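You operate a simulated robot arm through the tools that you are given. There is no shell and no other tool. Be economical: measure what you need, move in short steps, check, and stop when the job is done.

The job below is to be done with a simulated two-armed robot. You get a single attempt, and the scene is never put back.

TASK
Put two of the rubble pieces from the top of the timber table on the right end of the rack table. Then pull the drawer of the fitting table open. The order counts.

Only the result counts: the job must be done as asked and must still hold three seconds after the hand-in. Knocking over, shifting, dropping, spilling or breaking anything else fails it.

THE ROBOT
Two 7-joint arms with two-finger parallel grippers on one trunk, on a base that drives. Base frame: it is fixed to the floor where the robot stands at the start and does not move with it; the origin is under the middle of the robot, x ahead of it, y to its left, z up; the surface under the hand at the start is at about z = 0.8. Readings come in m, rad, newtons and seconds.
The left shoulder is at the start at [0.05, 0.168, 1.082], the right one opposite. With the tool pointing down near the work surface each hand reaches from about 0.22 to 0.66 m from the robot's upright axis, wherever it stands, measured 20 degrees to its own side. Places, roughly: drawer of the fitting table [0.6, -0.2, 0.8]; right end of the rack table (20x40 cm) [1.02, 1.62, 0.8]. Payload 1.57 kg a hand.
Tool frame (each hand has its own): the origin (TCP) lies between the finger pads and is the grasp point; the fingertips stand 0.03 m ahead of it; z points along the fingers, y is the line along which they close. The gripper opens to 0.08 m. The fingers are 0.017 m wide and 0.012 m thick; the gripper's body (0.04 by 0.082 m) begins 0.08 m behind the TCP.
Orientation is told as [roll, pitch, yaw] about the base's x, y, z axes, in that order, counted from this pose: with the fingers straight down and closing along the base's y, the tool's x points along the base's -x, its y along +y and its z along -z.

THE INTERFACE
- The arms move only by the tool step_arm. It takes "left_motion", "right_motion" or both (then of equal length, played together; a hand with none holds still); each is a list of rows, each a list of 3 entries, a list of its own where there are three numbers: the shift along the base's x, y, z in mm, then the turn, a rotation vector about the base's x, y, z in rad, then the opening, from 0 (shut) to 1 (fully open). In form: [[[dx, dy, dz], [rx, ry, rz], jaw], ...]. A call has 1 to 20 rows; each row shifts and turns the commanded pose from where the row before left it. A row lasts 0.2 s, in which the tool goes at most 0.05 m and 0.15 rad; a call with a longer step from one row to the next is refused whole, and so is a gripper value outside its range. A pose out of reach is approached as far as the arm can. The call stops where the force on the tool passes 40 N (or 10 N more than at its start, if that is more) or the arm is blocked; 0.2 s more then pass. Each finger travels about 0.045 m/s and halts on what it meets, pressing with about 27 N; the grip force reading is that of the motor and also rises with nothing between the fingers. The clock runs only during rows and for 0.2 s after the last one: add rows that do not move to give the fingers time. The reply holds the time, the measured pose of the TCP, the force on the tool along the base axes, the opening and the grip force, in the units named above and with some noise, with the torque about the TCP (base axes, N m) and any sound that the robot's microphone picked up.
- Cameras (640 x 400 px; columns grow to the right, rows downward): "scene" is now at [0.1243, 0.0061, 1.2874]; the picture's right is [0.09, -1.00, 0.00], its down [-0.61, -0.05, -0.79] and it looks along [0.79, 0.07, -0.62] (base axes); focal length 282 px, centre (320, 200). "left" rides on the left gripper at [0.072, 0.007, -0.122] in its tool frame; the picture's right is [-0.09, 1.00, 0.00], its down [-0.84, -0.08, -0.54] and it looks along [-0.54, -0.05, 0.84] (tool axes); focal length 238 px, centre (320, 200). "right" rides on the right gripper at [0.072, -0.007, -0.122] in its tool frame; the picture's right is [0.09, 1.00, 0.00], its down [-0.84, 0.08, -0.54] and it looks along [-0.54, 0.05, 0.84] (tool axes); focal length 238 px, centre (320, 200). There is no depth. A picture from a camera that has moved, and an enlarged one, comes with that camera's place and axes in the base frame and with its lens.
- get_image(camera): a new picture of that camera. It takes no simulated time.
- slide_trunk(by): slides the trunk up (or, below 0, down) by that many m; the arms and the scene camera ride with it, the base frame stays. It gives what a move gives, with no picture.
- steer(legs): drives the robot by 1 to 6 legs, each [ahead, left, turn to the left] in m, m and rad, along the robot's own axes; the way and the turn of a leg run together, so that a leg with both is an arc; at most 1.5 m and 3.142 rad a leg. The arms and the cameras ride along, it lands a little off, and it stops where it bumps. It gives what a move gives.
- pan_tilt(pan, tilt): turns the head with the scene camera to pan (to the left, within 1.396 rad either way) and tilt (down, from -0.506 to 1.204), counted from straight ahead of the robot. It gives what a move gives.
- inspect(camera, box): a new picture of the part [left, top, right, bottom] of that camera's present view, enlarged. It takes no simulated time.
- job_done(): hands the job in; it is judged then, once.

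Work in short steps. Places have to be worked out from the pictures, the camera data and where the tool is seen: move nearer, look again, correct. Check each grasp and each placing, and mend what went wrong. You have 165 turns and 138 pictures in all, those below and enlarged ones among them. Open the grippers and draw the arms clear of the work before you hand the job in, unless the task says otherwise; then end with one line.

The tools are called after "Emit:" as a command line: name --argument value ..., lists and objects as JSON in quotes. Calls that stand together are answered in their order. step_arm: Moves the arms, as the interface text tells. Its arguments: {"type":"object","properties":{"left_motion":{"type":"array","items":{"type":"array"}},"right_motion":{"type":"array","items":{"type":"array"}}},"required":[]} The other tools are called the same way: slide_trunk (by) slides the trunk up or down; steer (legs) drives the base; pan_tilt (pan, tilt) turns the head that bears the scene camera; get_image (camera) takes a picture; inspect (camera, box) takes an enlarged picture of a part of a camera's view; job_done () hands the job in.

At the start:

```text
time_s: 0.0
left_tcp_pos: [0.517, 0.2819, 1.0185]
left_tool_rot: [0.0, 0.0, 0.002]
left_wrist_force: [-0.2, -0.4, 0.2]
left_moment: [-0.01, 0.02, 0.03]
left_grip_width: 0.0798
left_grip_force: 0.0
right_tcp_pos: [0.5053, -0.2596, 1.0856]
right_tool_rot: [0.0, 0.001, 0.0]
right_wrist_force: [0.4, 1.2, -0.6]
right_moment: [0.01, 0.01, 0.0]
right_grip_width: 0.0801
right_grip_force: 0.0
trunk travel left (down, up): [-0.25, 0.193]
robot x, y, heading: [0.0012, -0.0015, 0.002]
head pan, tilt: [0.086, 0.663]
```

scene: 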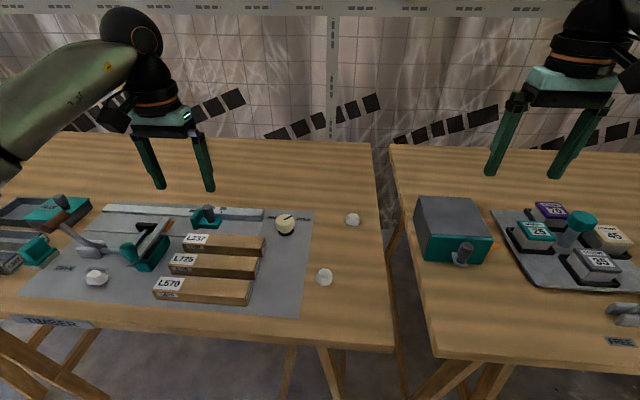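
right: 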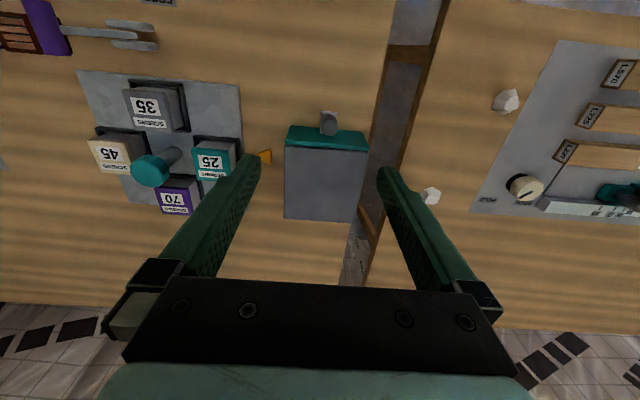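
left: 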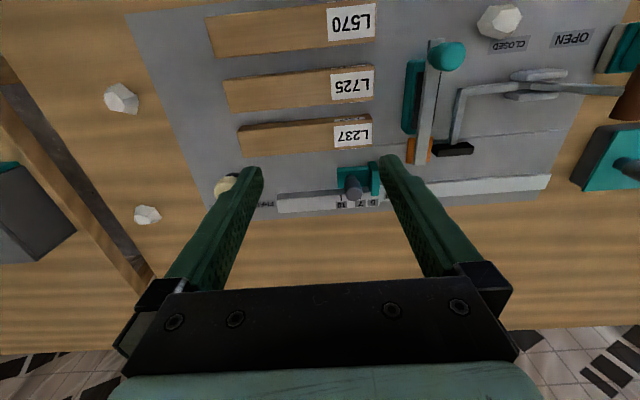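

I estimate the rubble pieces at about (0.66,-0.03), (0.48,0.03) and (0.44,0.49). First I'll look left for the rack table.

Emit:
pan_tilt --pan 1.1 --tilt 0.45

Emit:
inspect --camera "right" --box '[220, 60, 540, 260]'

Emit:
get_image --camera "scene"

```text
time_s: 1.3
left_tcp_pos: [0.5163, 0.2817, 1.0186]
left_tool_rot: [0.001, 0.0, 0.003]
left_wrist_force: [0.3, 0.1, 0.3]
left_moment: [0.0, 0.03, 0.04]
left_grip_width: 0.08
left_grip_force: 0.0
right_tcp_pos: [0.5041, -0.2613, 1.0872]
right_tool_rot: [0.001, 0.0, 0.0]
right_wrist_force: [0.4, -0.2, -0.1]
right_moment: [0.0, 0.0, 0.0]
right_grip_width: 0.0803
right_grip_force: 0.0
trunk travel left (down, up): [-0.25, 0.193]
robot x, y, heading: [0.0003, 0.0017, -0.0]
head pan, tilt: [1.1, 0.45]
```

```text
2.00 times, centred on (380, 160) of right
camera zoom: at [0.4333, -0.2665, 1.2078], right [-0.09, 1.0, 0.0], down [0.84, 0.08, 0.54], along [0.54, 0.05, -0.84], focal length 477 px, centre (200, 280)
```

zoom: 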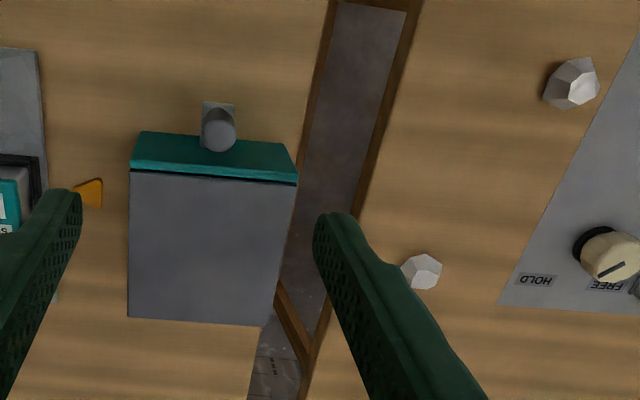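

```text
133 pictures are left
camera scene: at [0.0801, 0.0806, 1.3063], right [0.89, -0.45, 0.0], down [-0.2, -0.39, -0.9], along [0.41, 0.8, -0.44], focal length 282 px, centre (320, 200)
```

scene: 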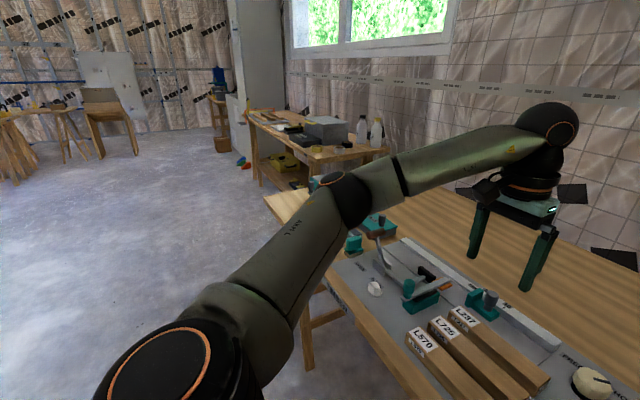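

The rack table's right end is near pixel (345,148), which agrees with the given place. I'll bring the left hand over the far-left piece and the right hand over the near-middle piece, then look.

Emit:
step_arm --left_motion '[[[-10, 26, -6], [0, 0, 0], 1], [[-10, 26, -6], [0, 0, 0], 1], [[-10, 26, -6], [0, 0, 0], 1], [[-10, 26, -6], [0, 0, 0], 1], [[-10, 26, -6], [0, 0, 0], 1], [[-10, 26, -6], [0, 0, 0], 1], [[-10, 26, -6], [0, 0, 0], 1], [[-10, 26, -6], [0, 0, 0], 1]]' --right_motion '[[[-3, 36, -15], [0, 0, 0], 1], [[-3, 36, -15], [0, 0, 0], 1], [[-3, 36, -15], [0, 0, 0], 1], [[-3, 36, -15], [0, 0, 0], 1], [[-3, 36, -15], [0, 0, 0], 1], [[-3, 36, -15], [0, 0, 0], 1], [[-3, 36, -15], [0, 0, 0], 1], [[-3, 36, -15], [0, 0, 0], 1]]'

Emit:
pan_tilt --pan 0.5 --tilt 0.8

Emit:
get_image --camera "left"

Emit:
get_image --camera "right"

Emit:
get_image --camera "scene"

```text
time_s: 3.1
left_tcp_pos: [0.441, 0.4847, 0.9717]
left_tool_rot: [0.005, -0.001, -0.005]
left_wrist_force: [0.2, -0.1, -0.2]
left_moment: [0.01, 0.01, -0.01]
left_grip_width: 0.0798
left_grip_force: 0.0
left hand out of reach, approached as far as the arm can: row 8
right_tcp_pos: [0.4797, 0.0258, 0.9668]
right_tool_rot: [0.0, -0.001, -0.001]
right_wrist_force: [0.5, -0.3, -0.5]
right_moment: [0.0, -0.01, 0.01]
right_grip_width: 0.0797
right_grip_force: 0.1
trunk travel left (down, up): [-0.25, 0.193]
robot x, y, heading: [-0.0025, 0.0007, -0.001]
head pan, tilt: [1.1, 0.45]
```

```text
time_s: 4.1
left_tcp_pos: [0.4417, 0.4843, 0.972]
left_tool_rot: [0.006, -0.001, -0.006]
left_wrist_force: [0.0, 0.2, -0.5]
left_moment: [-0.01, -0.01, 0.02]
left_grip_width: 0.0801
left_grip_force: 0.1
right_tcp_pos: [0.4814, 0.0259, 0.9657]
right_tool_rot: [0.0, 0.001, 0.0]
right_wrist_force: [0.3, 0.5, -0.5]
right_moment: [0.0, -0.03, 0.0]
right_grip_width: 0.08
right_grip_force: 0.0
trunk travel left (down, up): [-0.25, 0.193]
robot x, y, heading: [0.004, 0.0029, 0.003]
head pan, tilt: [0.499, 0.799]
```

```text
132 pictures are left
camera left: at [0.3696, 0.4908, 1.0923], right [0.1, 1.0, 0.01], down [0.84, -0.08, 0.54], along [0.54, -0.05, -0.84], focal length 238 px, centre (320, 200)
```

left: 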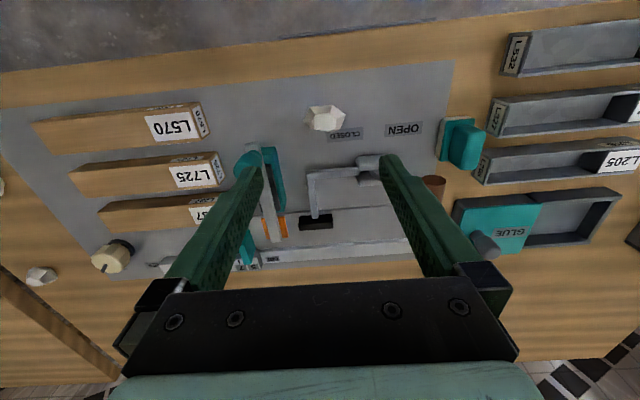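

```text
131 pictures are left
camera right: at [0.4093, 0.0192, 1.0885], right [-0.09, 1.0, 0.0], down [0.84, 0.08, 0.54], along [0.54, 0.05, -0.84], focal length 238 px, centre (320, 200)
```

right: 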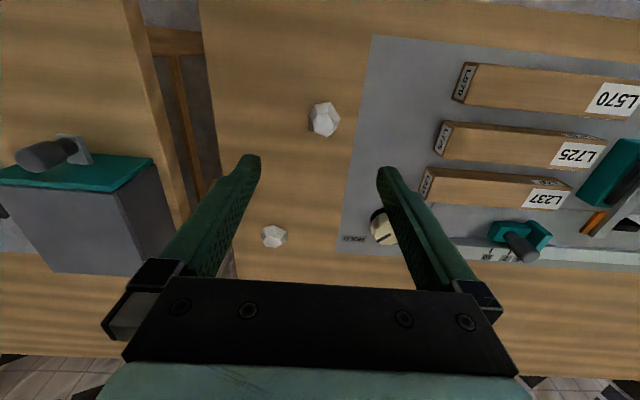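

```text
130 pictures are left
camera scene: at [0.1091, 0.0374, 1.276], right [0.48, -0.88, 0.0], down [-0.63, -0.34, -0.7], along [0.61, 0.33, -0.72], focal length 282 px, centre (320, 200)
```

scene: 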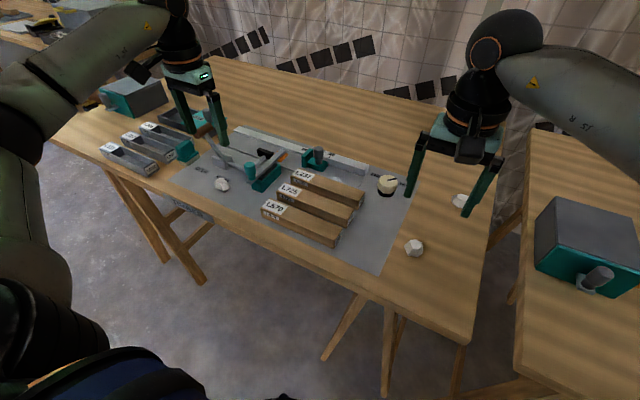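

The views put the pieces at (0.438,0.489) and (0.478,0.029). The left one is at the limit of reach, so I'll shift the base 0.1 m left.

Emit:
steer --legs '[[0, 0.1, 0]]'

```text
time_s: 5.6
left_tcp_pos: [0.4406, 0.582, 0.9711]
left_tool_rot: [0.004, 0.0, -0.007]
left_wrist_force: [0.4, 0.8, -1.0]
left_moment: [0.04, -0.01, 0.01]
left_grip_width: 0.0798
left_grip_force: 0.0
right_tcp_pos: [0.4815, 0.1231, 0.9661]
right_tool_rot: [0.0, 0.0, -0.001]
right_wrist_force: [0.4, -0.2, 0.2]
right_moment: [-0.01, -0.02, 0.0]
right_grip_width: 0.0802
right_grip_force: 0.1
trunk travel left (down, up): [-0.25, 0.193]
robot x, y, heading: [0.0024, 0.0984, -0.009]
head pan, tilt: [0.499, 0.799]
```

The base landed about 0.098 m left. I'll bring both hands back over their pieces and lower them partway, to TCP z about 0.87.

Emit:
step_arm --left_motion '[[[0, -31, 0], [0, 0, 0], 1], [[0, -31, 0], [0, 0, 0], 1], [[-2, -31, 0], [0, 0, 0], 1], [[0, 0, -35], [0, 0, 0], 1], [[0, 0, -35], [0, 0, 0], 1], [[0, 0, -30], [0, 0, 0], 1]]' --right_motion '[[[-1, -31, 0], [0, 0, 0], 1], [[-1, -31, 0], [0, 0, 0], 1], [[-1, -33, 0], [0, 0, 0], 1], [[0, 0, -35], [0, 0, 0], 1], [[0, 0, -35], [0, 0, 0], 1], [[0, 0, -25], [0, 0, 0], 1]]'

Emit:
get_image --camera "left"

Emit:
get_image --camera "right"

```text
time_s: 7.0
left_tcp_pos: [0.44, 0.4882, 0.8701]
left_tool_rot: [0.005, -0.003, -0.006]
left_wrist_force: [0.2, -0.5, 0.1]
left_moment: [-0.01, -0.03, -0.03]
left_grip_width: 0.08
left_grip_force: 0.1
right_tcp_pos: [0.4793, 0.0287, 0.8687]
right_tool_rot: [0.0, 0.001, -0.001]
right_wrist_force: [0.8, -0.1, 0.2]
right_moment: [0.01, -0.01, 0.01]
right_grip_width: 0.0802
right_grip_force: 0.1
trunk travel left (down, up): [-0.25, 0.193]
robot x, y, heading: [-0.0006, 0.097, -0.001]
head pan, tilt: [0.499, 0.799]
```

```text
129 pictures are left
camera left: at [0.3685, 0.4953, 0.99], right [0.1, 1.0, 0.01], down [0.84, -0.09, 0.54], along [0.54, -0.05, -0.84], focal length 238 px, centre (320, 200)
```

left: 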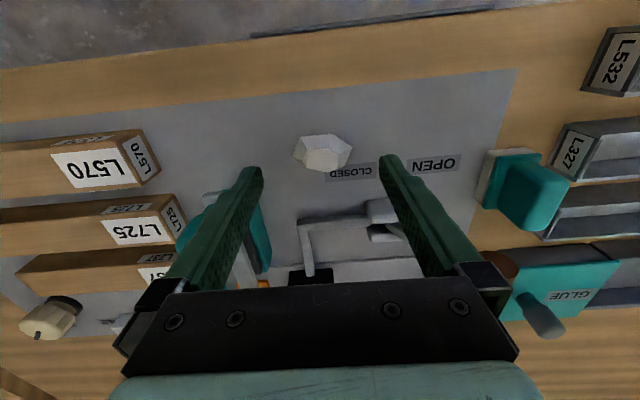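

```text
128 pictures are left
camera right: at [0.4076, 0.0228, 0.9911], right [-0.09, 1.0, 0.0], down [0.84, 0.08, 0.54], along [0.54, 0.05, -0.84], focal length 238 px, centre (320, 200)
```

right: 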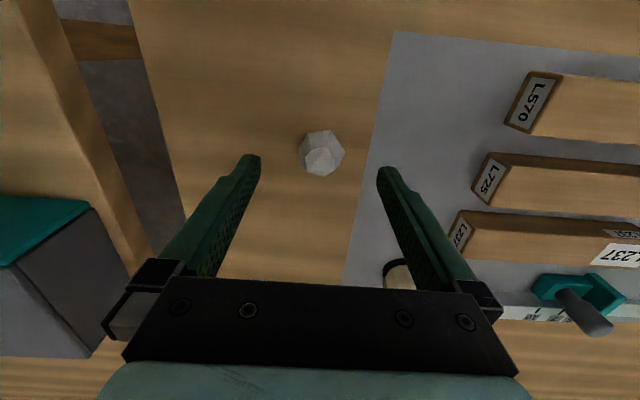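

Both pieces lie between the jaws with only small offsets. I'll correct those and lower both hands to z about 0.837.

Emit:
step_arm --left_motion '[[[-4, 3, -8], [0, 0, 0], 1], [[0, 0, -12], [0, 0, 0], 1], [[0, 0, -8], [0, 0, 0], 1], [[0, 0, -5], [0, 0, 0], 1]]' --right_motion '[[[-4, 2, -8], [0, 0, 0], 1], [[0, 0, -12], [0, 0, 0], 1], [[0, 0, -8], [0, 0, 0], 1], [[0, 0, -4], [0, 0, 0], 1]]'

Emit:
get_image --camera "left"

Emit:
get_image --camera "right"

```text
time_s: 8.0
left_tcp_pos: [0.4347, 0.4914, 0.8369]
left_tool_rot: [0.006, -0.001, -0.008]
left_wrist_force: [-0.5, 0.3, -0.6]
left_moment: [-0.03, 0.01, 0.02]
left_grip_width: 0.08
left_grip_force: 0.1
right_tcp_pos: [0.4761, 0.0293, 0.8388]
right_tool_rot: [-0.001, 0.002, -0.001]
right_wrist_force: [0.1, -0.4, 0.1]
right_moment: [0.02, 0.03, -0.03]
right_grip_width: 0.08
right_grip_force: 0.1
trunk travel left (down, up): [-0.25, 0.193]
robot x, y, heading: [0.0027, 0.0963, -0.003]
head pan, tilt: [0.499, 0.799]
```

```text
127 pictures are left
camera left: at [0.3646, 0.4989, 0.9588], right [0.1, 1.0, 0.01], down [0.84, -0.09, 0.54], along [0.54, -0.05, -0.84], focal length 238 px, centre (320, 200)
```

left: 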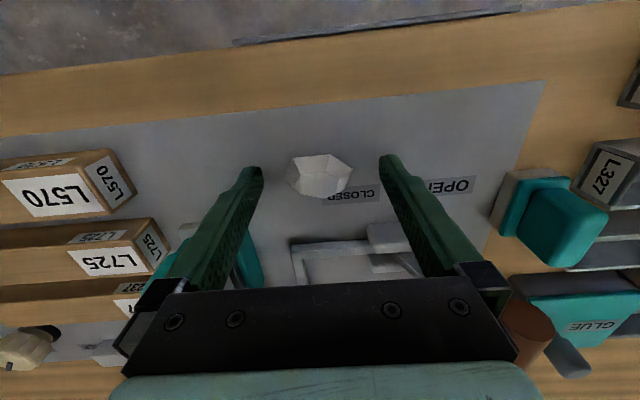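

```text
126 pictures are left
camera right: at [0.403, 0.0243, 0.9605], right [-0.09, 1.0, 0.0], down [0.84, 0.08, 0.54], along [0.54, 0.05, -0.84], focal length 238 px, centre (320, 200)
```

right: 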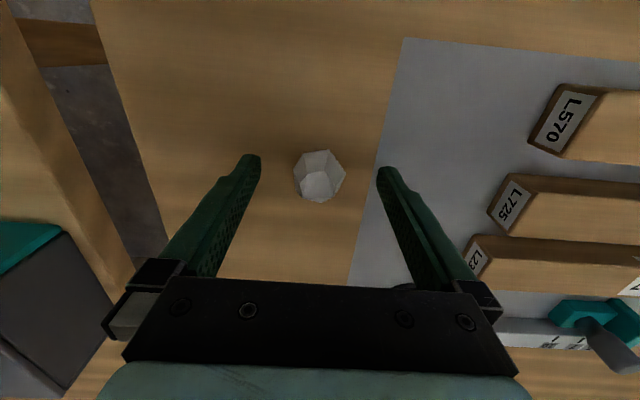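

The pieces sit at the fingertips. I'll go 4 mm lower and close.

Emit:
step_arm --left_motion '[[[2, 0, -4], [0, 0, 0], 1], [[0, 0, 0], [0, 0, 0], 0], [[0, 0, 0], [0, 0, 0], 0], [[0, 0, 0], [0, 0, 0], 0], [[0, 0, 0], [0, 0, 0], 0], [[0, 0, 0], [0, 0, 0], 0]]' --right_motion '[[[2, 0, -5], [0, 0, 0], 1], [[0, 0, 0], [0, 0, 0], 0], [[0, 0, 0], [0, 0, 0], 0], [[0, 0, 0], [0, 0, 0], 0], [[0, 0, 0], [0, 0, 0], 0], [[0, 0, 0], [0, 0, 0], 0]]'

Emit:
get_image --camera "left"

Emit:
get_image --camera "right"

```text
time_s: 9.4
left_tcp_pos: [0.4376, 0.4927, 0.8348]
left_tool_rot: [0.006, -0.001, -0.008]
left_wrist_force: [-0.1, 0.3, 0.2]
left_moment: [-0.01, 0.01, -0.03]
left_grip_width: 0.0482
left_grip_force: 26.8
right_tcp_pos: [0.4769, 0.0292, 0.8349]
right_tool_rot: [0.001, -0.001, -0.003]
right_wrist_force: [1.2, -0.1, 0.1]
right_moment: [0.04, -0.05, 0.01]
right_grip_width: 0.0357
right_grip_force: 27.2
trunk travel left (down, up): [-0.25, 0.193]
robot x, y, heading: [0.0011, 0.0987, -0.003]
head pan, tilt: [0.499, 0.799]
```

```text
125 pictures are left
camera left: at [0.3664, 0.4989, 0.9551], right [0.1, 1.0, 0.01], down [0.84, -0.09, 0.54], along [0.54, -0.05, -0.84], focal length 238 px, centre (320, 200)
```

left: 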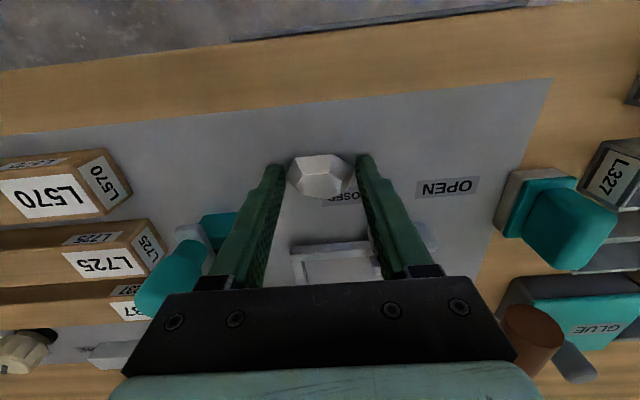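

```text
124 pictures are left
camera right: at [0.4044, 0.0242, 0.956], right [-0.09, 1.0, 0.0], down [0.84, 0.08, 0.54], along [0.54, 0.05, -0.84], focal length 238 px, centre (320, 200)
```

right: 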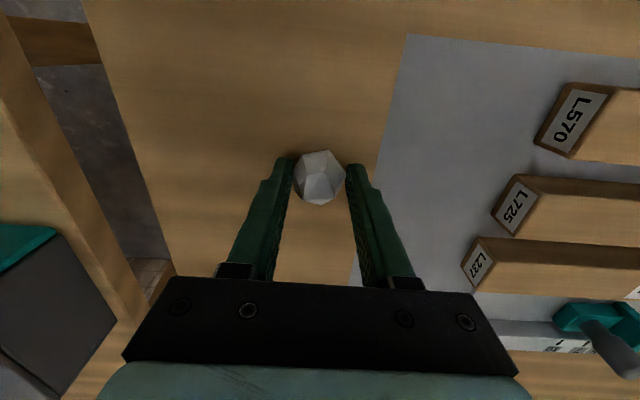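

Both hands read a firm grip, 48 mm and 36 mm wide. I'll lift slowly and check.

Emit:
step_arm --left_motion '[[[0, 0, 8], [0, 0, 0], 0], [[0, 0, 15], [0, 0, 0], 0], [[0, 0, 25], [0, 0, 0], 0], [[0, 0, 30], [0, 0, 0], 0], [[0, 0, 30], [0, 0, 0], 0], [[0, 0, 30], [0, 0, 0], 0]]' --right_motion '[[[0, 0, 8], [0, 0, 0], 0], [[0, 0, 15], [0, 0, 0], 0], [[0, 0, 25], [0, 0, 0], 0], [[0, 0, 30], [0, 0, 0], 0], [[0, 0, 30], [0, 0, 0], 0], [[0, 0, 30], [0, 0, 0], 0]]'

Emit:
get_image --camera "left"

Emit:
get_image --camera "right"

```text
time_s: 10.8
left_tcp_pos: [0.4381, 0.4935, 0.9746]
left_tool_rot: [0.005, 0.0, -0.007]
left_wrist_force: [-0.8, -0.8, -0.5]
left_moment: [-0.01, 0.0, 0.0]
left_grip_width: 0.048
left_grip_force: 26.7
right_tcp_pos: [0.477, 0.0294, 0.9735]
right_tool_rot: [-0.001, 0.001, 0.0]
right_wrist_force: [-0.7, -0.3, -0.5]
right_moment: [-0.03, 0.0, 0.02]
right_grip_width: 0.0354
right_grip_force: 27.7
trunk travel left (down, up): [-0.25, 0.193]
robot x, y, heading: [-0.005, 0.1007, -0.001]
head pan, tilt: [0.499, 0.799]
```

```text
123 pictures are left
camera left: at [0.3673, 0.4995, 1.0938], right [0.1, 0.99, 0.01], down [0.84, -0.09, 0.54], along [0.54, -0.05, -0.84], focal length 238 px, centre (320, 200)
```

left: 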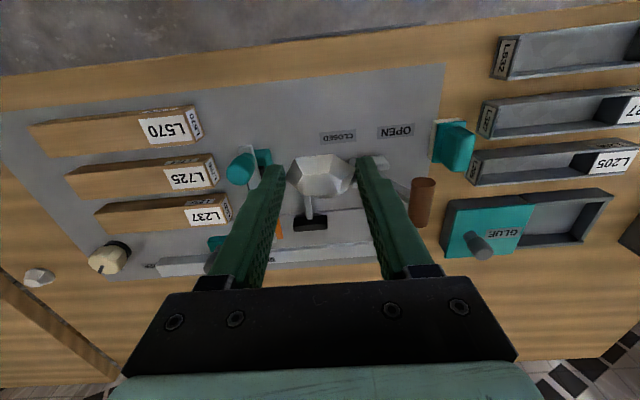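

```text
122 pictures are left
camera right: at [0.4043, 0.0235, 1.0952], right [-0.09, 1.0, 0.0], down [0.84, 0.08, 0.54], along [0.54, 0.05, -0.84], focal length 238 px, centre (320, 200)
```

right: 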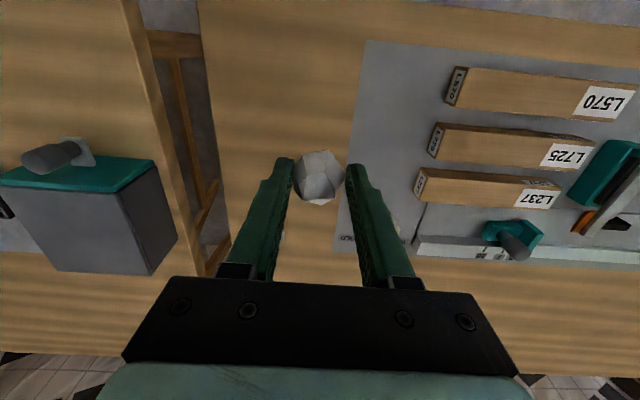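

Both pieces are held. The timber table's left end is near y = 1.0–1.2 and the rack table front near x = 0.75, so I'll drive left along y and look at the rack's end.

Emit:
steer --legs '[[-0.05, 0, 0], [0, 1.4, 0]]'

Emit:
pan_tilt --pan 0.0 --tilt 0.55

Emit:
get_image --camera "scene"

```text
time_s: 23.7
left_tcp_pos: [0.407, 1.88, 0.9724]
left_tool_rot: [0.005, 0.002, -0.021]
left_wrist_force: [0.2, 1.3, 0.0]
left_moment: [0.0, -0.01, 0.0]
left_grip_width: 0.0481
left_grip_force: 27.2
right_tcp_pos: [0.4376, 1.4151, 0.9732]
right_tool_rot: [-0.001, 0.0, -0.016]
right_wrist_force: [0.2, 0.0, 0.1]
right_moment: [-0.02, -0.04, 0.01]
right_grip_width: 0.0353
right_grip_force: 27.2
trunk travel left (down, up): [-0.25, 0.193]
robot x, y, heading: [-0.034, 1.4932, -0.015]
head pan, tilt: [0.499, 0.799]
```

```text
time_s: 24.7
left_tcp_pos: [0.4061, 1.8805, 0.9735]
left_tool_rot: [0.004, 0.0, -0.022]
left_wrist_force: [-0.4, -0.8, -0.9]
left_moment: [0.0, 0.0, 0.0]
left_grip_width: 0.0481
left_grip_force: 27.2
right_tcp_pos: [0.4358, 1.4163, 0.9738]
right_tool_rot: [0.0, -0.001, -0.016]
right_wrist_force: [-0.5, -0.3, -1.1]
right_moment: [0.0, 0.01, -0.03]
right_grip_width: 0.0353
right_grip_force: 26.9
trunk travel left (down, up): [-0.25, 0.193]
robot x, y, heading: [-0.0357, 1.4915, -0.014]
head pan, tilt: [0.0, 0.55]
```

```text
121 pictures are left
camera scene: at [0.0903, 1.4891, 1.2973], right [-0.02, -1.0, 0.0], down [-0.52, 0.01, -0.85], along [0.85, -0.01, -0.52], focal length 282 px, centre (320, 200)
```

scene: 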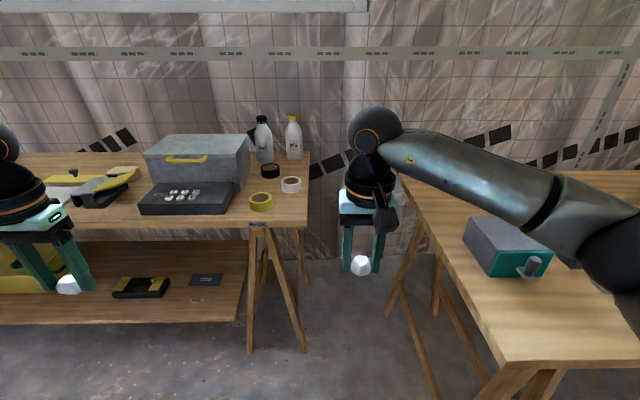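

The rack end starts at y≈1.52. It holds a yellow tape (0.87,1.67), a white tape (0.99,1.585), a black tape (1.10,1.68) and bottles at the back. I'll raise the trunk for clearance and drive up to the front.

Emit:
slide_trunk --by 0.1

Emit:
steer --legs '[[0.38, 0.05, 0.014]]'

Emit:
pan_tilt --pan 0.1 --tilt 0.8

Emit:
get_image --camera "scene"

Emit:
get_image --camera "right"

```text
time_s: 26.0
left_tcp_pos: [0.4066, 1.88, 1.0735]
left_tool_rot: [0.005, -0.001, -0.022]
left_wrist_force: [0.2, 0.3, -0.8]
left_moment: [0.02, 0.02, 0.0]
left_grip_width: 0.0479
left_grip_force: 26.6
right_tcp_pos: [0.4384, 1.4162, 1.0734]
right_tool_rot: [0.001, -0.001, -0.014]
right_wrist_force: [-0.6, -1.0, -0.5]
right_moment: [-0.01, 0.01, -0.02]
right_grip_width: 0.0355
right_grip_force: 26.6
trunk travel left (down, up): [-0.35, 0.093]
robot x, y, heading: [-0.0396, 1.4908, -0.02]
head pan, tilt: [0.0, 0.55]
```

```text
time_s: 28.4
left_tcp_pos: [0.7797, 1.9319, 1.0718]
left_tool_rot: [0.005, -0.001, -0.008]
left_wrist_force: [0.3, 0.1, -1.5]
left_moment: [0.02, 0.02, 0.03]
left_grip_width: 0.0481
left_grip_force: 26.9
right_tcp_pos: [0.8165, 1.4683, 1.0724]
right_tool_rot: [0.0, 0.0, -0.001]
right_wrist_force: [-0.7, 1.2, 0.0]
right_moment: [-0.02, 0.0, -0.01]
right_grip_width: 0.0354
right_grip_force: 26.8
trunk travel left (down, up): [-0.35, 0.093]
robot x, y, heading: [0.3405, 1.5377, -0.008]
head pan, tilt: [0.0, 0.55]
```

```text
time_s: 29.2
left_tcp_pos: [0.7792, 1.9318, 1.072]
left_tool_rot: [0.005, -0.001, -0.007]
left_wrist_force: [-0.3, 0.2, -0.2]
left_moment: [-0.04, -0.01, 0.02]
left_grip_width: 0.0482
left_grip_force: 27.0
right_tcp_pos: [0.8177, 1.4682, 1.0718]
right_tool_rot: [0.0, 0.0, 0.0]
right_wrist_force: [0.0, 0.0, 0.2]
right_moment: [0.04, 0.0, -0.02]
right_grip_width: 0.0356
right_grip_force: 26.9
trunk travel left (down, up): [-0.35, 0.093]
robot x, y, heading: [0.3403, 1.5351, -0.002]
head pan, tilt: [0.099, 0.799]
```

```text
120 pictures are left
camera scene: at [0.4589, 1.5448, 1.376], right [0.1, -1.0, 0.0], down [-0.71, -0.07, -0.7], along [0.69, 0.07, -0.72], focal length 282 px, centre (320, 200)
```

scene: 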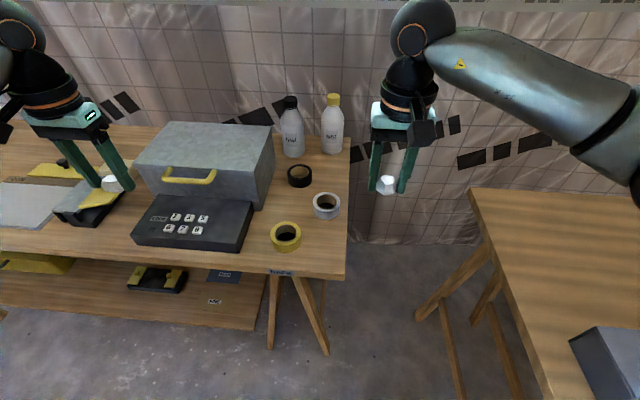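

```text
119 pictures are left
camera right: at [0.7447, 1.4631, 1.1947], right [-0.09, 1.0, 0.0], down [0.84, 0.08, 0.54], along [0.54, 0.05, -0.84], focal length 238 px, centre (320, 200)
```

right: 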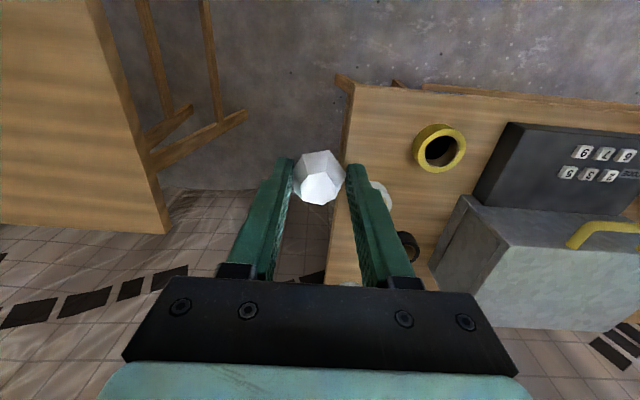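

Refined places: yellow (0.867,1.672), white (0.981,1.578), black (1.096,1.671), box edge y≈1.77. The left piece goes to about (0.98,1.673) and the right one to about (0.88,1.57). I'll drive 6 cm closer first.

Emit:
steer --legs '[[0.06, 0, 0]]'

```text
time_s: 30.1
left_tcp_pos: [0.8389, 1.9324, 1.0729]
left_tool_rot: [0.005, -0.001, -0.005]
left_wrist_force: [-0.6, -0.7, -0.1]
left_moment: [0.01, 0.03, -0.01]
left_grip_width: 0.0481
left_grip_force: 27.5
right_tcp_pos: [0.8772, 1.4686, 1.0728]
right_tool_rot: [0.001, 0.0, -0.002]
right_wrist_force: [0.4, 0.1, 0.6]
right_moment: [0.03, 0.04, -0.02]
right_grip_width: 0.0355
right_grip_force: 26.6
trunk travel left (down, up): [-0.35, 0.093]
robot x, y, heading: [0.4, 1.535, -0.001]
head pan, tilt: [0.099, 0.799]
```

The left hand moves over its spot: dx +141, dy −260.

Emit:
step_arm --left_motion '[[[15, -37, 0], [0, 0, 0], 0], [[20, -37, 0], [0, 0, 0], 0], [[20, -37, 0], [0, 0, 0], 0], [[20, -37, 0], [0, 0, 0], 0], [[22, -37, 0], [0, 0, 0], 0], [[22, -37, 0], [0, 0, 0], 0], [[22, -37, 0], [0, 0, 0], 0]]'

Emit:
slide_trunk --by -0.1

Emit:
get_image --camera "left"

Emit:
get_image --camera "scene"

```text
time_s: 31.8
left_tcp_pos: [0.9806, 1.6707, 1.0724]
left_tool_rot: [0.007, -0.001, -0.006]
left_wrist_force: [-0.2, -0.6, -0.5]
left_moment: [0.01, 0.0, 0.04]
left_grip_width: 0.0482
left_grip_force: 27.2
right_tcp_pos: [0.8758, 1.4681, 1.0727]
right_tool_rot: [0.002, -0.002, -0.001]
right_wrist_force: [-0.1, 0.6, -1.1]
right_moment: [0.0, -0.03, -0.05]
right_grip_width: 0.0356
right_grip_force: 26.7
trunk travel left (down, up): [-0.35, 0.093]
robot x, y, heading: [0.4042, 1.5362, -0.007]
head pan, tilt: [0.099, 0.799]
```

```text
time_s: 33.1
left_tcp_pos: [0.9796, 1.6714, 0.9722]
left_tool_rot: [0.006, -0.001, -0.008]
left_wrist_force: [-0.1, 0.0, 0.6]
left_moment: [-0.01, -0.02, 0.0]
left_grip_width: 0.0479
left_grip_force: 27.3
right_tcp_pos: [0.8762, 1.4686, 0.9732]
right_tool_rot: [0.0, 0.0, -0.002]
right_wrist_force: [-0.7, -0.1, -0.5]
right_moment: [0.0, 0.0, 0.02]
right_grip_width: 0.0354
right_grip_force: 27.0
trunk travel left (down, up): [-0.25, 0.193]
robot x, y, heading: [0.4034, 1.5408, -0.002]
head pan, tilt: [0.099, 0.799]
```

```text
118 pictures are left
camera left: at [0.9083, 1.6785, 1.0931], right [0.1, 1.0, 0.01], down [0.84, -0.09, 0.54], along [0.54, -0.05, -0.84], focal length 238 px, centre (320, 200)
```

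left: 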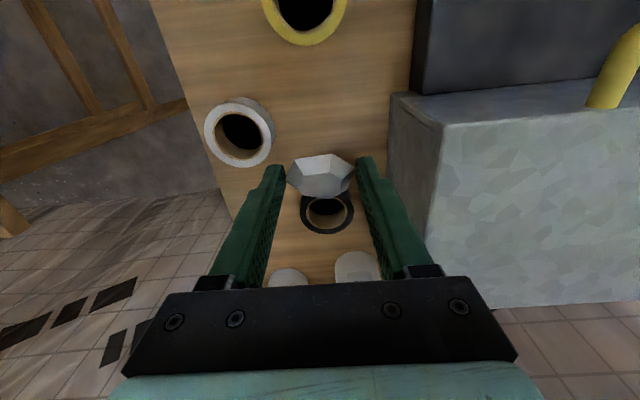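

```text
117 pictures are left
camera scene: at [0.5182, 1.5446, 1.276], right [0.1, -1.0, 0.0], down [-0.71, -0.07, -0.7], along [0.69, 0.07, -0.72], focal length 282 px, centre (320, 200)
```

scene: 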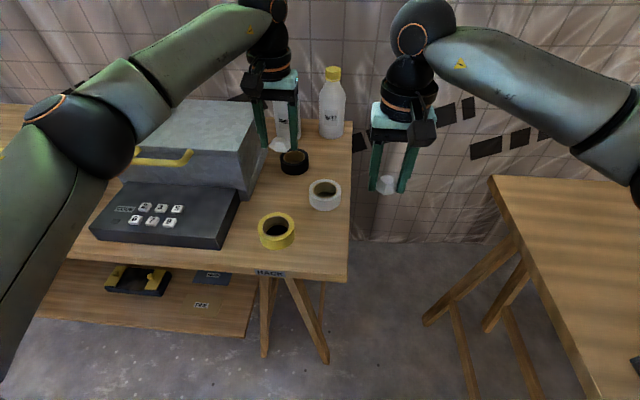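

The spot is clear: tapes 5+ cm away and the box edge at y≈1.763. I'll lower the left hand gently.

Emit:
step_arm --left_motion '[[[0, 1, -30], [0, 0, 0], 0], [[0, 0, -30], [0, 0, 0], 0], [[0, 0, -30], [0, 0, 0], 0], [[0, 0, -25], [0, 0, 0], 0], [[0, 0, -12], [0, 0, 0], 0]]'

Emit:
get_image --camera "left"

Emit:
get_image --camera "scene"

```text
time_s: 34.3
left_tcp_pos: [0.9806, 1.6714, 0.8454]
left_tool_rot: [0.006, -0.001, -0.007]
left_wrist_force: [0.0, 0.3, -0.5]
left_moment: [-0.03, 0.03, 0.03]
left_grip_width: 0.0477
left_grip_force: 26.9
right_tcp_pos: [0.8767, 1.4679, 0.9722]
right_tool_rot: [0.001, 0.0, -0.002]
right_wrist_force: [0.4, -0.5, 0.4]
right_moment: [0.0, -0.02, 0.0]
right_grip_width: 0.0353
right_grip_force: 27.0
trunk travel left (down, up): [-0.25, 0.193]
robot x, y, heading: [0.3977, 1.5383, 0.002]
head pan, tilt: [0.099, 0.799]
```

```text
116 pictures are left
camera left: at [0.9086, 1.6791, 0.966], right [0.1, 1.0, 0.01], down [0.84, -0.09, 0.54], along [0.54, -0.05, -0.84], focal length 238 px, centre (320, 200)
```

left: 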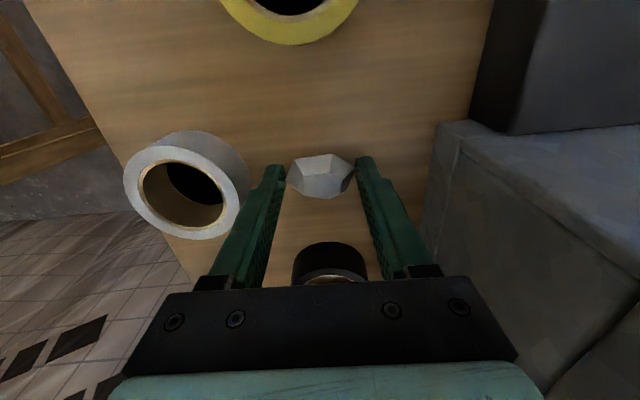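

```text
115 pictures are left
camera scene: at [0.5185, 1.5447, 1.2759], right [0.1, -1.0, 0.0], down [-0.71, -0.07, -0.7], along [0.69, 0.07, -0.72], focal length 282 px, centre (320, 200)
```

scene: 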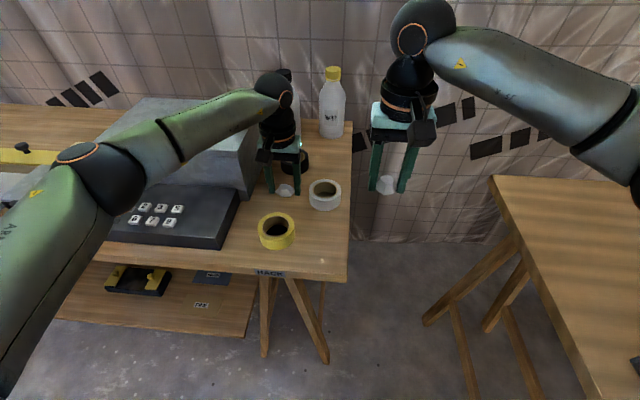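

There's still a little gap and no contact. I'll lower in 3 mm steps to about z = 0.834.

Emit:
step_arm --left_motion '[[[0, 0, -3], [0, 0, 0], 0], [[0, 0, -3], [0, 0, 0], 0], [[0, 0, -3], [0, 0, 0], 0], [[0, 0, -2], [0, 0, 0], 0]]'

```text
time_s: 35.3
left_tcp_pos: [0.9794, 1.672, 0.8359]
left_tool_rot: [0.007, -0.002, -0.007]
left_wrist_force: [0.8, -0.1, 1.4]
left_moment: [0.03, 0.01, 0.01]
left_grip_width: 0.0481
left_grip_force: 26.9
right_tcp_pos: [0.8749, 1.4685, 0.9744]
right_tool_rot: [-0.001, -0.002, 0.0]
right_wrist_force: [-0.2, 0.4, 0.5]
right_moment: [0.01, -0.04, -0.01]
right_grip_width: 0.0352
right_grip_force: 26.7
trunk travel left (down, up): [-0.25, 0.193]
robot x, y, heading: [0.3992, 1.5384, -0.003]
head pan, tilt: [0.099, 0.799]
```

Emit:
step_arm --left_motion '[[[0, 0, -2], [0, 0, 0], 0], [[0, 0, -2], [0, 0, 0], 0]]'

```text
time_s: 35.9
left_tcp_pos: [0.979, 1.6714, 0.834]
left_tool_rot: [0.004, -0.007, -0.008]
left_wrist_force: [-0.6, 0.6, 19.2]
left_moment: [0.29, -0.05, -0.04]
left_grip_width: 0.0479
left_grip_force: 27.4
right_tcp_pos: [0.8743, 1.4686, 0.9733]
right_tool_rot: [0.001, -0.002, -0.004]
right_wrist_force: [-0.4, 0.5, 0.2]
right_moment: [0.01, 0.0, 0.01]
right_grip_width: 0.0353
right_grip_force: 27.3
trunk travel left (down, up): [-0.25, 0.193]
robot x, y, heading: [0.4002, 1.5361, -0.002]
head pan, tilt: [0.099, 0.799]
```

Contact with the table (19 N). I'll ease up 2 mm, open to 0.8 and lift away.

Emit:
step_arm --left_motion '[[[0, 0, 2], [0, 0, 0], 0], [[0, 0, 0], [0, 0, 0], 0.75], [[0, 0, 0], [0, 0, 0], 0.8], [[0, 0, 0], [0, 0, 0], 0.8], [[0, 0, 10], [0, 0, 0], 0.8], [[0, 0, 20], [0, 0, 0], 0.8], [[0, 0, 40], [0, 0, 0], 0.8], [[0, 0, 40], [0, 0, 0], 0.8], [[0, 0, 40], [0, 0, 0], 0.8]]'

Emit:
get_image --camera "left"

```text
time_s: 37.9
left_tcp_pos: [0.9804, 1.6719, 0.9813]
left_tool_rot: [0.006, 0.001, -0.007]
left_wrist_force: [0.2, -0.2, 0.6]
left_moment: [0.02, 0.0, 0.01]
left_grip_width: 0.0642
left_grip_force: 0.0
right_tcp_pos: [0.876, 1.4687, 0.9732]
right_tool_rot: [-0.002, 0.0, -0.003]
right_wrist_force: [-0.1, -0.4, -0.5]
right_moment: [0.02, 0.0, -0.03]
right_grip_width: 0.0353
right_grip_force: 27.1
trunk travel left (down, up): [-0.25, 0.193]
robot x, y, heading: [0.3996, 1.5412, -0.003]
head pan, tilt: [0.099, 0.799]
```

```text
114 pictures are left
camera left: at [0.9085, 1.6797, 1.1022], right [0.1, 0.99, 0.01], down [0.84, -0.09, 0.54], along [0.54, -0.05, -0.84], focal length 238 px, centre (320, 200)
```

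left: 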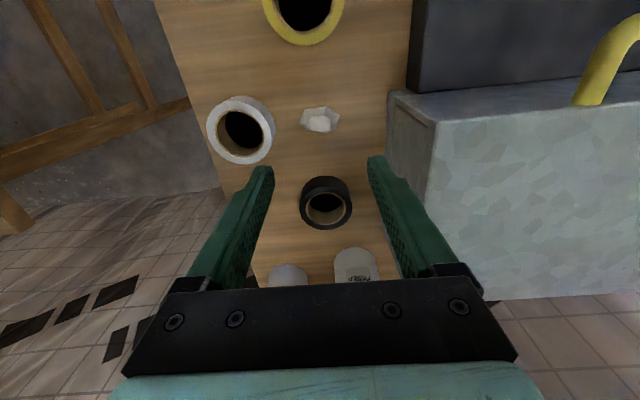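

The first piece stands free between the tapes. I'll retract the left hand and bring the right hand over (0.88,1.57).

Emit:
step_arm --left_motion '[[[0, 0, 40], [0, 0, 0], 0.8], [[-20, 30, 20], [0, 0, 0], 0.8], [[-25, 37, 0], [0, 0, 0], 0.8], [[-25, 37, 0], [0, 0, 0], 0.8], [[-25, 37, 0], [0, 0, 0], 0.8], [[-25, 37, 0], [0, 0, 0], 0.8], [[-20, 37, 0], [0, 0, 0], 0.8], [[0, 25, 0], [0, 0, 0], 0.8]]' --right_motion '[[[0, 0, 0], [0, 0, 0], 0], [[0, 0, 0], [0, 0, 0], 0], [[0, 0, 0], [0, 0, 0], 0], [[0, 0, 0], [0, 0, 0], 0], [[1, 34, 0], [0, 0, 0], 0], [[1, 34, 0], [0, 0, 0], 0], [[1, 34, 0], [0, 0, 0], 0], [[0, 0, -30], [0, 0, 0], 0]]'

Emit:
get_image --camera "right"

Emit:
get_image --camera "scene"

```text
time_s: 39.7
left_tcp_pos: [0.8404, 1.9115, 1.0408]
left_tool_rot: [0.005, 0.001, -0.01]
left_wrist_force: [0.0, 0.3, 0.2]
left_moment: [0.01, 0.0, 0.0]
left_grip_width: 0.064
left_grip_force: 0.2
right_tcp_pos: [0.8795, 1.572, 0.9417]
right_tool_rot: [0.0, 0.0, -0.003]
right_wrist_force: [0.1, 0.5, 0.6]
right_moment: [-0.01, 0.05, -0.03]
right_grip_width: 0.0355
right_grip_force: 26.7
trunk travel left (down, up): [-0.25, 0.193]
robot x, y, heading: [0.3989, 1.5322, 0.001]
head pan, tilt: [0.099, 0.799]
```

```text
113 pictures are left
camera right: at [0.8066, 1.5661, 1.0645], right [-0.09, 1.0, 0.0], down [0.84, 0.07, 0.54], along [0.54, 0.05, -0.84], focal length 238 px, centre (320, 200)
```

right: 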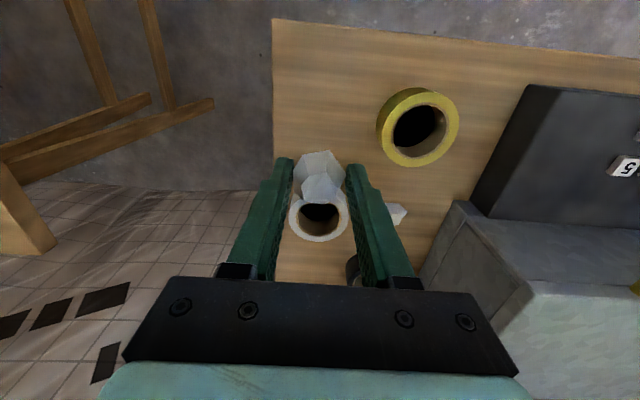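

```text
112 pictures are left
camera scene: at [0.5186, 1.5445, 1.2759], right [0.1, -1.0, 0.0], down [-0.71, -0.07, -0.7], along [0.69, 0.07, -0.72], focal length 282 px, centre (320, 200)
```

scene: 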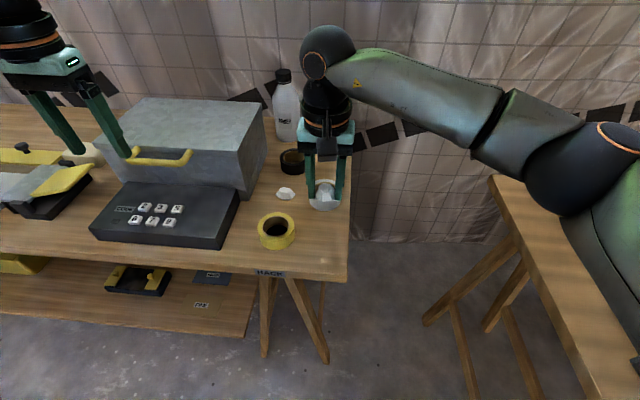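

Clear. I'll lower the right hand to just above contact.

Emit:
step_arm --right_motion '[[[-1, 0, -30], [0, 0, 0], 0], [[-1, 0, -30], [0, 0, 0], 0], [[0, 0, -25], [0, 0, 0], 0], [[0, 0, -12], [0, 0, 0], 0], [[0, 0, -4], [0, 0, 0], 0]]'

Emit:
get_image --camera "right"

```text
time_s: 40.9
left_tcp_pos: [0.8396, 1.9132, 1.0415]
left_tool_rot: [0.004, -0.001, -0.005]
left_wrist_force: [0.3, -0.2, 0.4]
left_moment: [0.0, -0.02, -0.02]
left_grip_width: 0.064
left_grip_force: 0.1
right_tcp_pos: [0.8752, 1.5707, 0.8398]
right_tool_rot: [-0.001, 0.001, -0.003]
right_wrist_force: [-0.1, -0.2, -0.5]
right_moment: [0.03, 0.01, -0.06]
right_grip_width: 0.0353
right_grip_force: 27.2
trunk travel left (down, up): [-0.25, 0.193]
robot x, y, heading: [0.4002, 1.54, -0.001]
head pan, tilt: [0.099, 0.799]
```

```text
111 pictures are left
camera right: at [0.8048, 1.565, 0.963], right [-0.09, 1.0, 0.0], down [0.84, 0.07, 0.54], along [0.54, 0.05, -0.84], focal length 238 px, centre (320, 200)
```

right: 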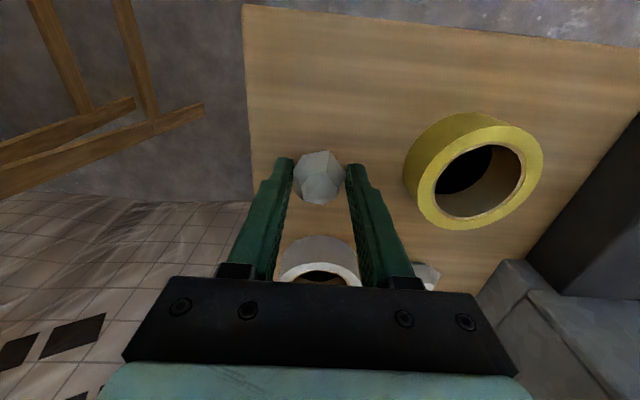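

Emit:
step_arm --right_motion '[[[0, 0, -2], [0, 0, 0], 0], [[0, 0, -2], [0, 0, 0], 0], [[0, 0, -1], [0, 0, 0], 0]]'

```text
time_s: 41.7
left_tcp_pos: [0.8404, 1.9117, 1.0426]
left_tool_rot: [0.006, -0.001, -0.007]
left_wrist_force: [0.4, 0.5, -0.6]
left_moment: [-0.03, 0.0, -0.02]
left_grip_width: 0.0643
left_grip_force: 0.1
right_tcp_pos: [0.8778, 1.5711, 0.8364]
right_tool_rot: [0.001, -0.001, -0.003]
right_wrist_force: [-0.2, -0.2, -0.6]
right_moment: [0.01, 0.04, -0.02]
right_grip_width: 0.0358
right_grip_force: 27.4
trunk travel left (down, up): [-0.25, 0.193]
robot x, y, heading: [0.4005, 1.5351, -0.001]
head pan, tilt: [0.099, 0.799]
```

No contact yet, so I'll go slightly lower.

Emit:
step_arm --right_motion '[[[0, 0, -2], [0, 0, 0], 0], [[0, 0, -1], [0, 0, 0], 0], [[0, 0, -1], [0, 0, 0], 0]]'

```text
time_s: 42.5
left_tcp_pos: [0.8389, 1.9127, 1.0429]
left_tool_rot: [0.004, -0.002, -0.007]
left_wrist_force: [-0.5, -0.2, -1.2]
left_moment: [0.01, 0.02, -0.02]
left_grip_width: 0.0642
left_grip_force: 0.1
right_tcp_pos: [0.8778, 1.5712, 0.8347]
right_tool_rot: [0.003, -0.005, -0.002]
right_wrist_force: [-2.8, -1.2, 15.6]
right_moment: [0.13, -0.02, 0.04]
right_grip_width: 0.0356
right_grip_force: 27.6
trunk travel left (down, up): [-0.25, 0.193]
robot x, y, heading: [0.3973, 1.5364, -0.006]
head pan, tilt: [0.099, 0.799]
```

Contact (15.6 N). I'll ease off, open to 0.7 and lift.

Emit:
step_arm --right_motion '[[[0, 0, 2], [0, 0, 0], 0], [[0, 0, 0], [0, 0, 0], 0.6], [[0, 0, 0], [0, 0, 0], 0.7], [[0, 0, 0], [0, 0, 0], 0.7], [[0, 0, 10], [0, 0, 0], 0.7], [[0, 0, 20], [0, 0, 0], 0.7], [[0, 0, 40], [0, 0, 0], 0.7], [[0, 0, 40], [0, 0, 0], 0.7], [[0, 0, 40], [0, 0, 0], 0.7]]'

Emit:
get_image --camera "right"

Emit:
get_image --camera "scene"

```text
time_s: 44.5
left_tcp_pos: [0.8407, 1.9127, 1.0419]
left_tool_rot: [0.004, -0.002, -0.007]
left_wrist_force: [0.0, 0.3, -0.2]
left_moment: [-0.02, 0.01, 0.02]
left_grip_width: 0.064
left_grip_force: 0.1
right_tcp_pos: [0.8765, 1.572, 0.985]
right_tool_rot: [0.0, -0.001, -0.002]
right_wrist_force: [0.0, -0.3, -0.4]
right_moment: [-0.03, 0.01, -0.01]
right_grip_width: 0.0563
right_grip_force: 0.1
trunk travel left (down, up): [-0.25, 0.193]
robot x, y, heading: [0.3997, 1.5371, 0.001]
head pan, tilt: [0.099, 0.799]
```

```text
110 pictures are left
camera right: at [0.8046, 1.5651, 1.1083], right [-0.09, 1.0, 0.0], down [0.84, 0.08, 0.54], along [0.54, 0.05, -0.84], focal length 238 px, centre (320, 200)
```

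right: 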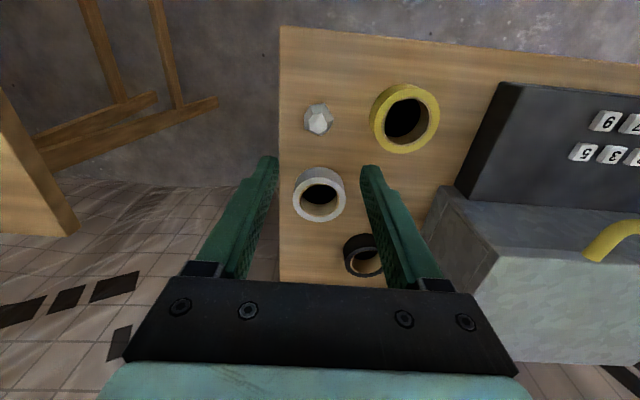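

```text
109 pictures are left
camera scene: at [0.5181, 1.5447, 1.2759], right [0.1, -1.0, 0.0], down [-0.71, -0.07, -0.7], along [0.69, 0.07, -0.72], focal length 282 px, centre (320, 200)
```

scene: 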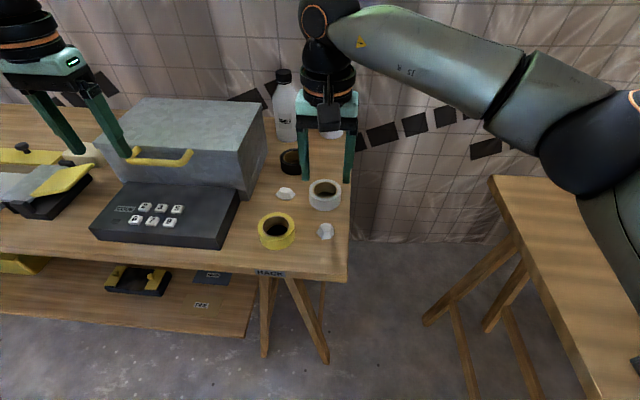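

Both pieces are on the rack end and nothing has moved. Next I'll raise the right hand, pull it back, reverse, and drive back to the fitting table.

Emit:
step_arm --right_motion '[[[0, 0, 40], [0, 0, 0], 0.7], [[0, -30, 20], [0, 0, 0], 0.7], [[0, -35, 0], [0, 0, 0], 0.7], [[0, -35, 0], [0, 0, 0], 0.7], [[0, -35, 0], [0, 0, 0], 0.7], [[0, -35, 0], [0, 0, 0], 0.7], [[0, -35, 0], [0, 0, 0], 0.7], [[0, -35, 0], [0, 0, 0], 0.7]]'

Emit:
steer --legs '[[-0.43, 0, 0], [0, -1.4, 0], [0, -0.15, 0]]'

Emit:
pan_tilt --pan -0.3 --tilt 0.75

Emit:
get_image --camera "scene"

Emit:
get_image --camera "right"

```text
time_s: 46.3
left_tcp_pos: [0.8398, 1.9117, 1.0435]
left_tool_rot: [0.004, -0.002, -0.006]
left_wrist_force: [0.9, -0.2, 0.5]
left_moment: [0.01, 0.04, 0.01]
left_grip_width: 0.0639
left_grip_force: 0.0
right_tcp_pos: [0.8759, 1.3278, 1.0452]
right_tool_rot: [-0.001, -0.001, -0.002]
right_wrist_force: [0.2, 0.5, 1.6]
right_moment: [-0.03, 0.0, -0.01]
right_grip_width: 0.0561
right_grip_force: 0.1
trunk travel left (down, up): [-0.25, 0.193]
robot x, y, heading: [0.4031, 1.5414, 0.001]
head pan, tilt: [0.099, 0.799]
```

```text
time_s: 62.4
left_tcp_pos: [0.3803, 0.3712, 1.0416]
left_tool_rot: [0.006, 0.002, -0.035]
left_wrist_force: [0.6, 0.9, 0.9]
left_moment: [0.02, 0.02, 0.0]
left_grip_width: 0.064
left_grip_force: 0.0
right_tcp_pos: [0.4013, -0.2117, 1.0454]
right_tool_rot: [0.0, 0.001, -0.032]
right_wrist_force: [0.0, 0.3, 0.5]
right_moment: [0.02, 0.03, 0.02]
right_grip_width: 0.0562
right_grip_force: 0.2
trunk travel left (down, up): [-0.25, 0.193]
robot x, y, heading: [-0.0739, 0.0102, -0.03]
head pan, tilt: [0.099, 0.799]
```

```text
time_s: 63.3
left_tcp_pos: [0.3812, 0.3702, 1.0423]
left_tool_rot: [0.006, -0.001, -0.035]
left_wrist_force: [0.6, -0.6, 0.1]
left_moment: [0.03, -0.02, -0.02]
left_grip_width: 0.0638
left_grip_force: 0.1
right_tcp_pos: [0.4012, -0.2123, 1.0446]
right_tool_rot: [0.001, 0.0, -0.032]
right_wrist_force: [-0.1, 0.1, -0.1]
right_moment: [0.0, 0.03, -0.02]
right_grip_width: 0.0562
right_grip_force: 0.1
trunk travel left (down, up): [-0.25, 0.193]
robot x, y, heading: [-0.0683, 0.0092, -0.035]
head pan, tilt: [-0.3, 0.75]
```

```text
108 pictures are left
camera scene: at [0.047, -0.0198, 1.2799], right [-0.32, -0.95, 0.0], down [-0.65, 0.22, -0.73], along [0.69, -0.24, -0.68], focal length 282 px, centre (320, 200)
```

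scene: 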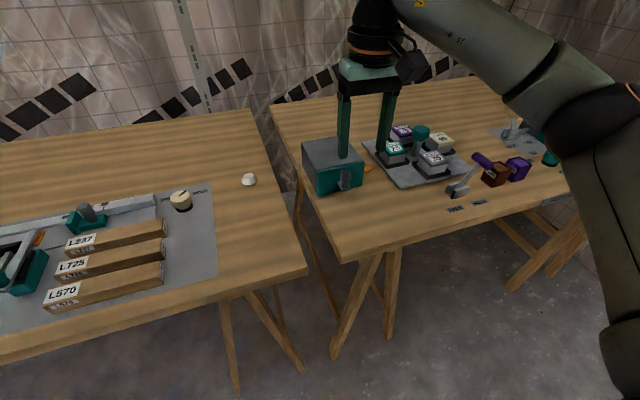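

```text
107 pictures are left
camera right: at [0.3295, -0.216, 1.1668], right [-0.06, 1.0, 0.0], down [0.84, 0.05, 0.54], along [0.54, 0.03, -0.84], focal length 238 px, centre (320, 200)
```

right: 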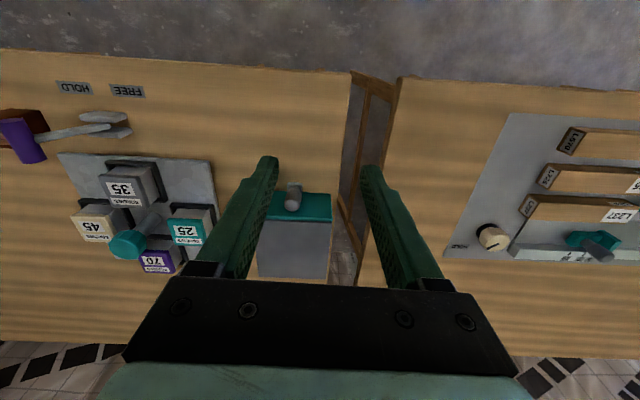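

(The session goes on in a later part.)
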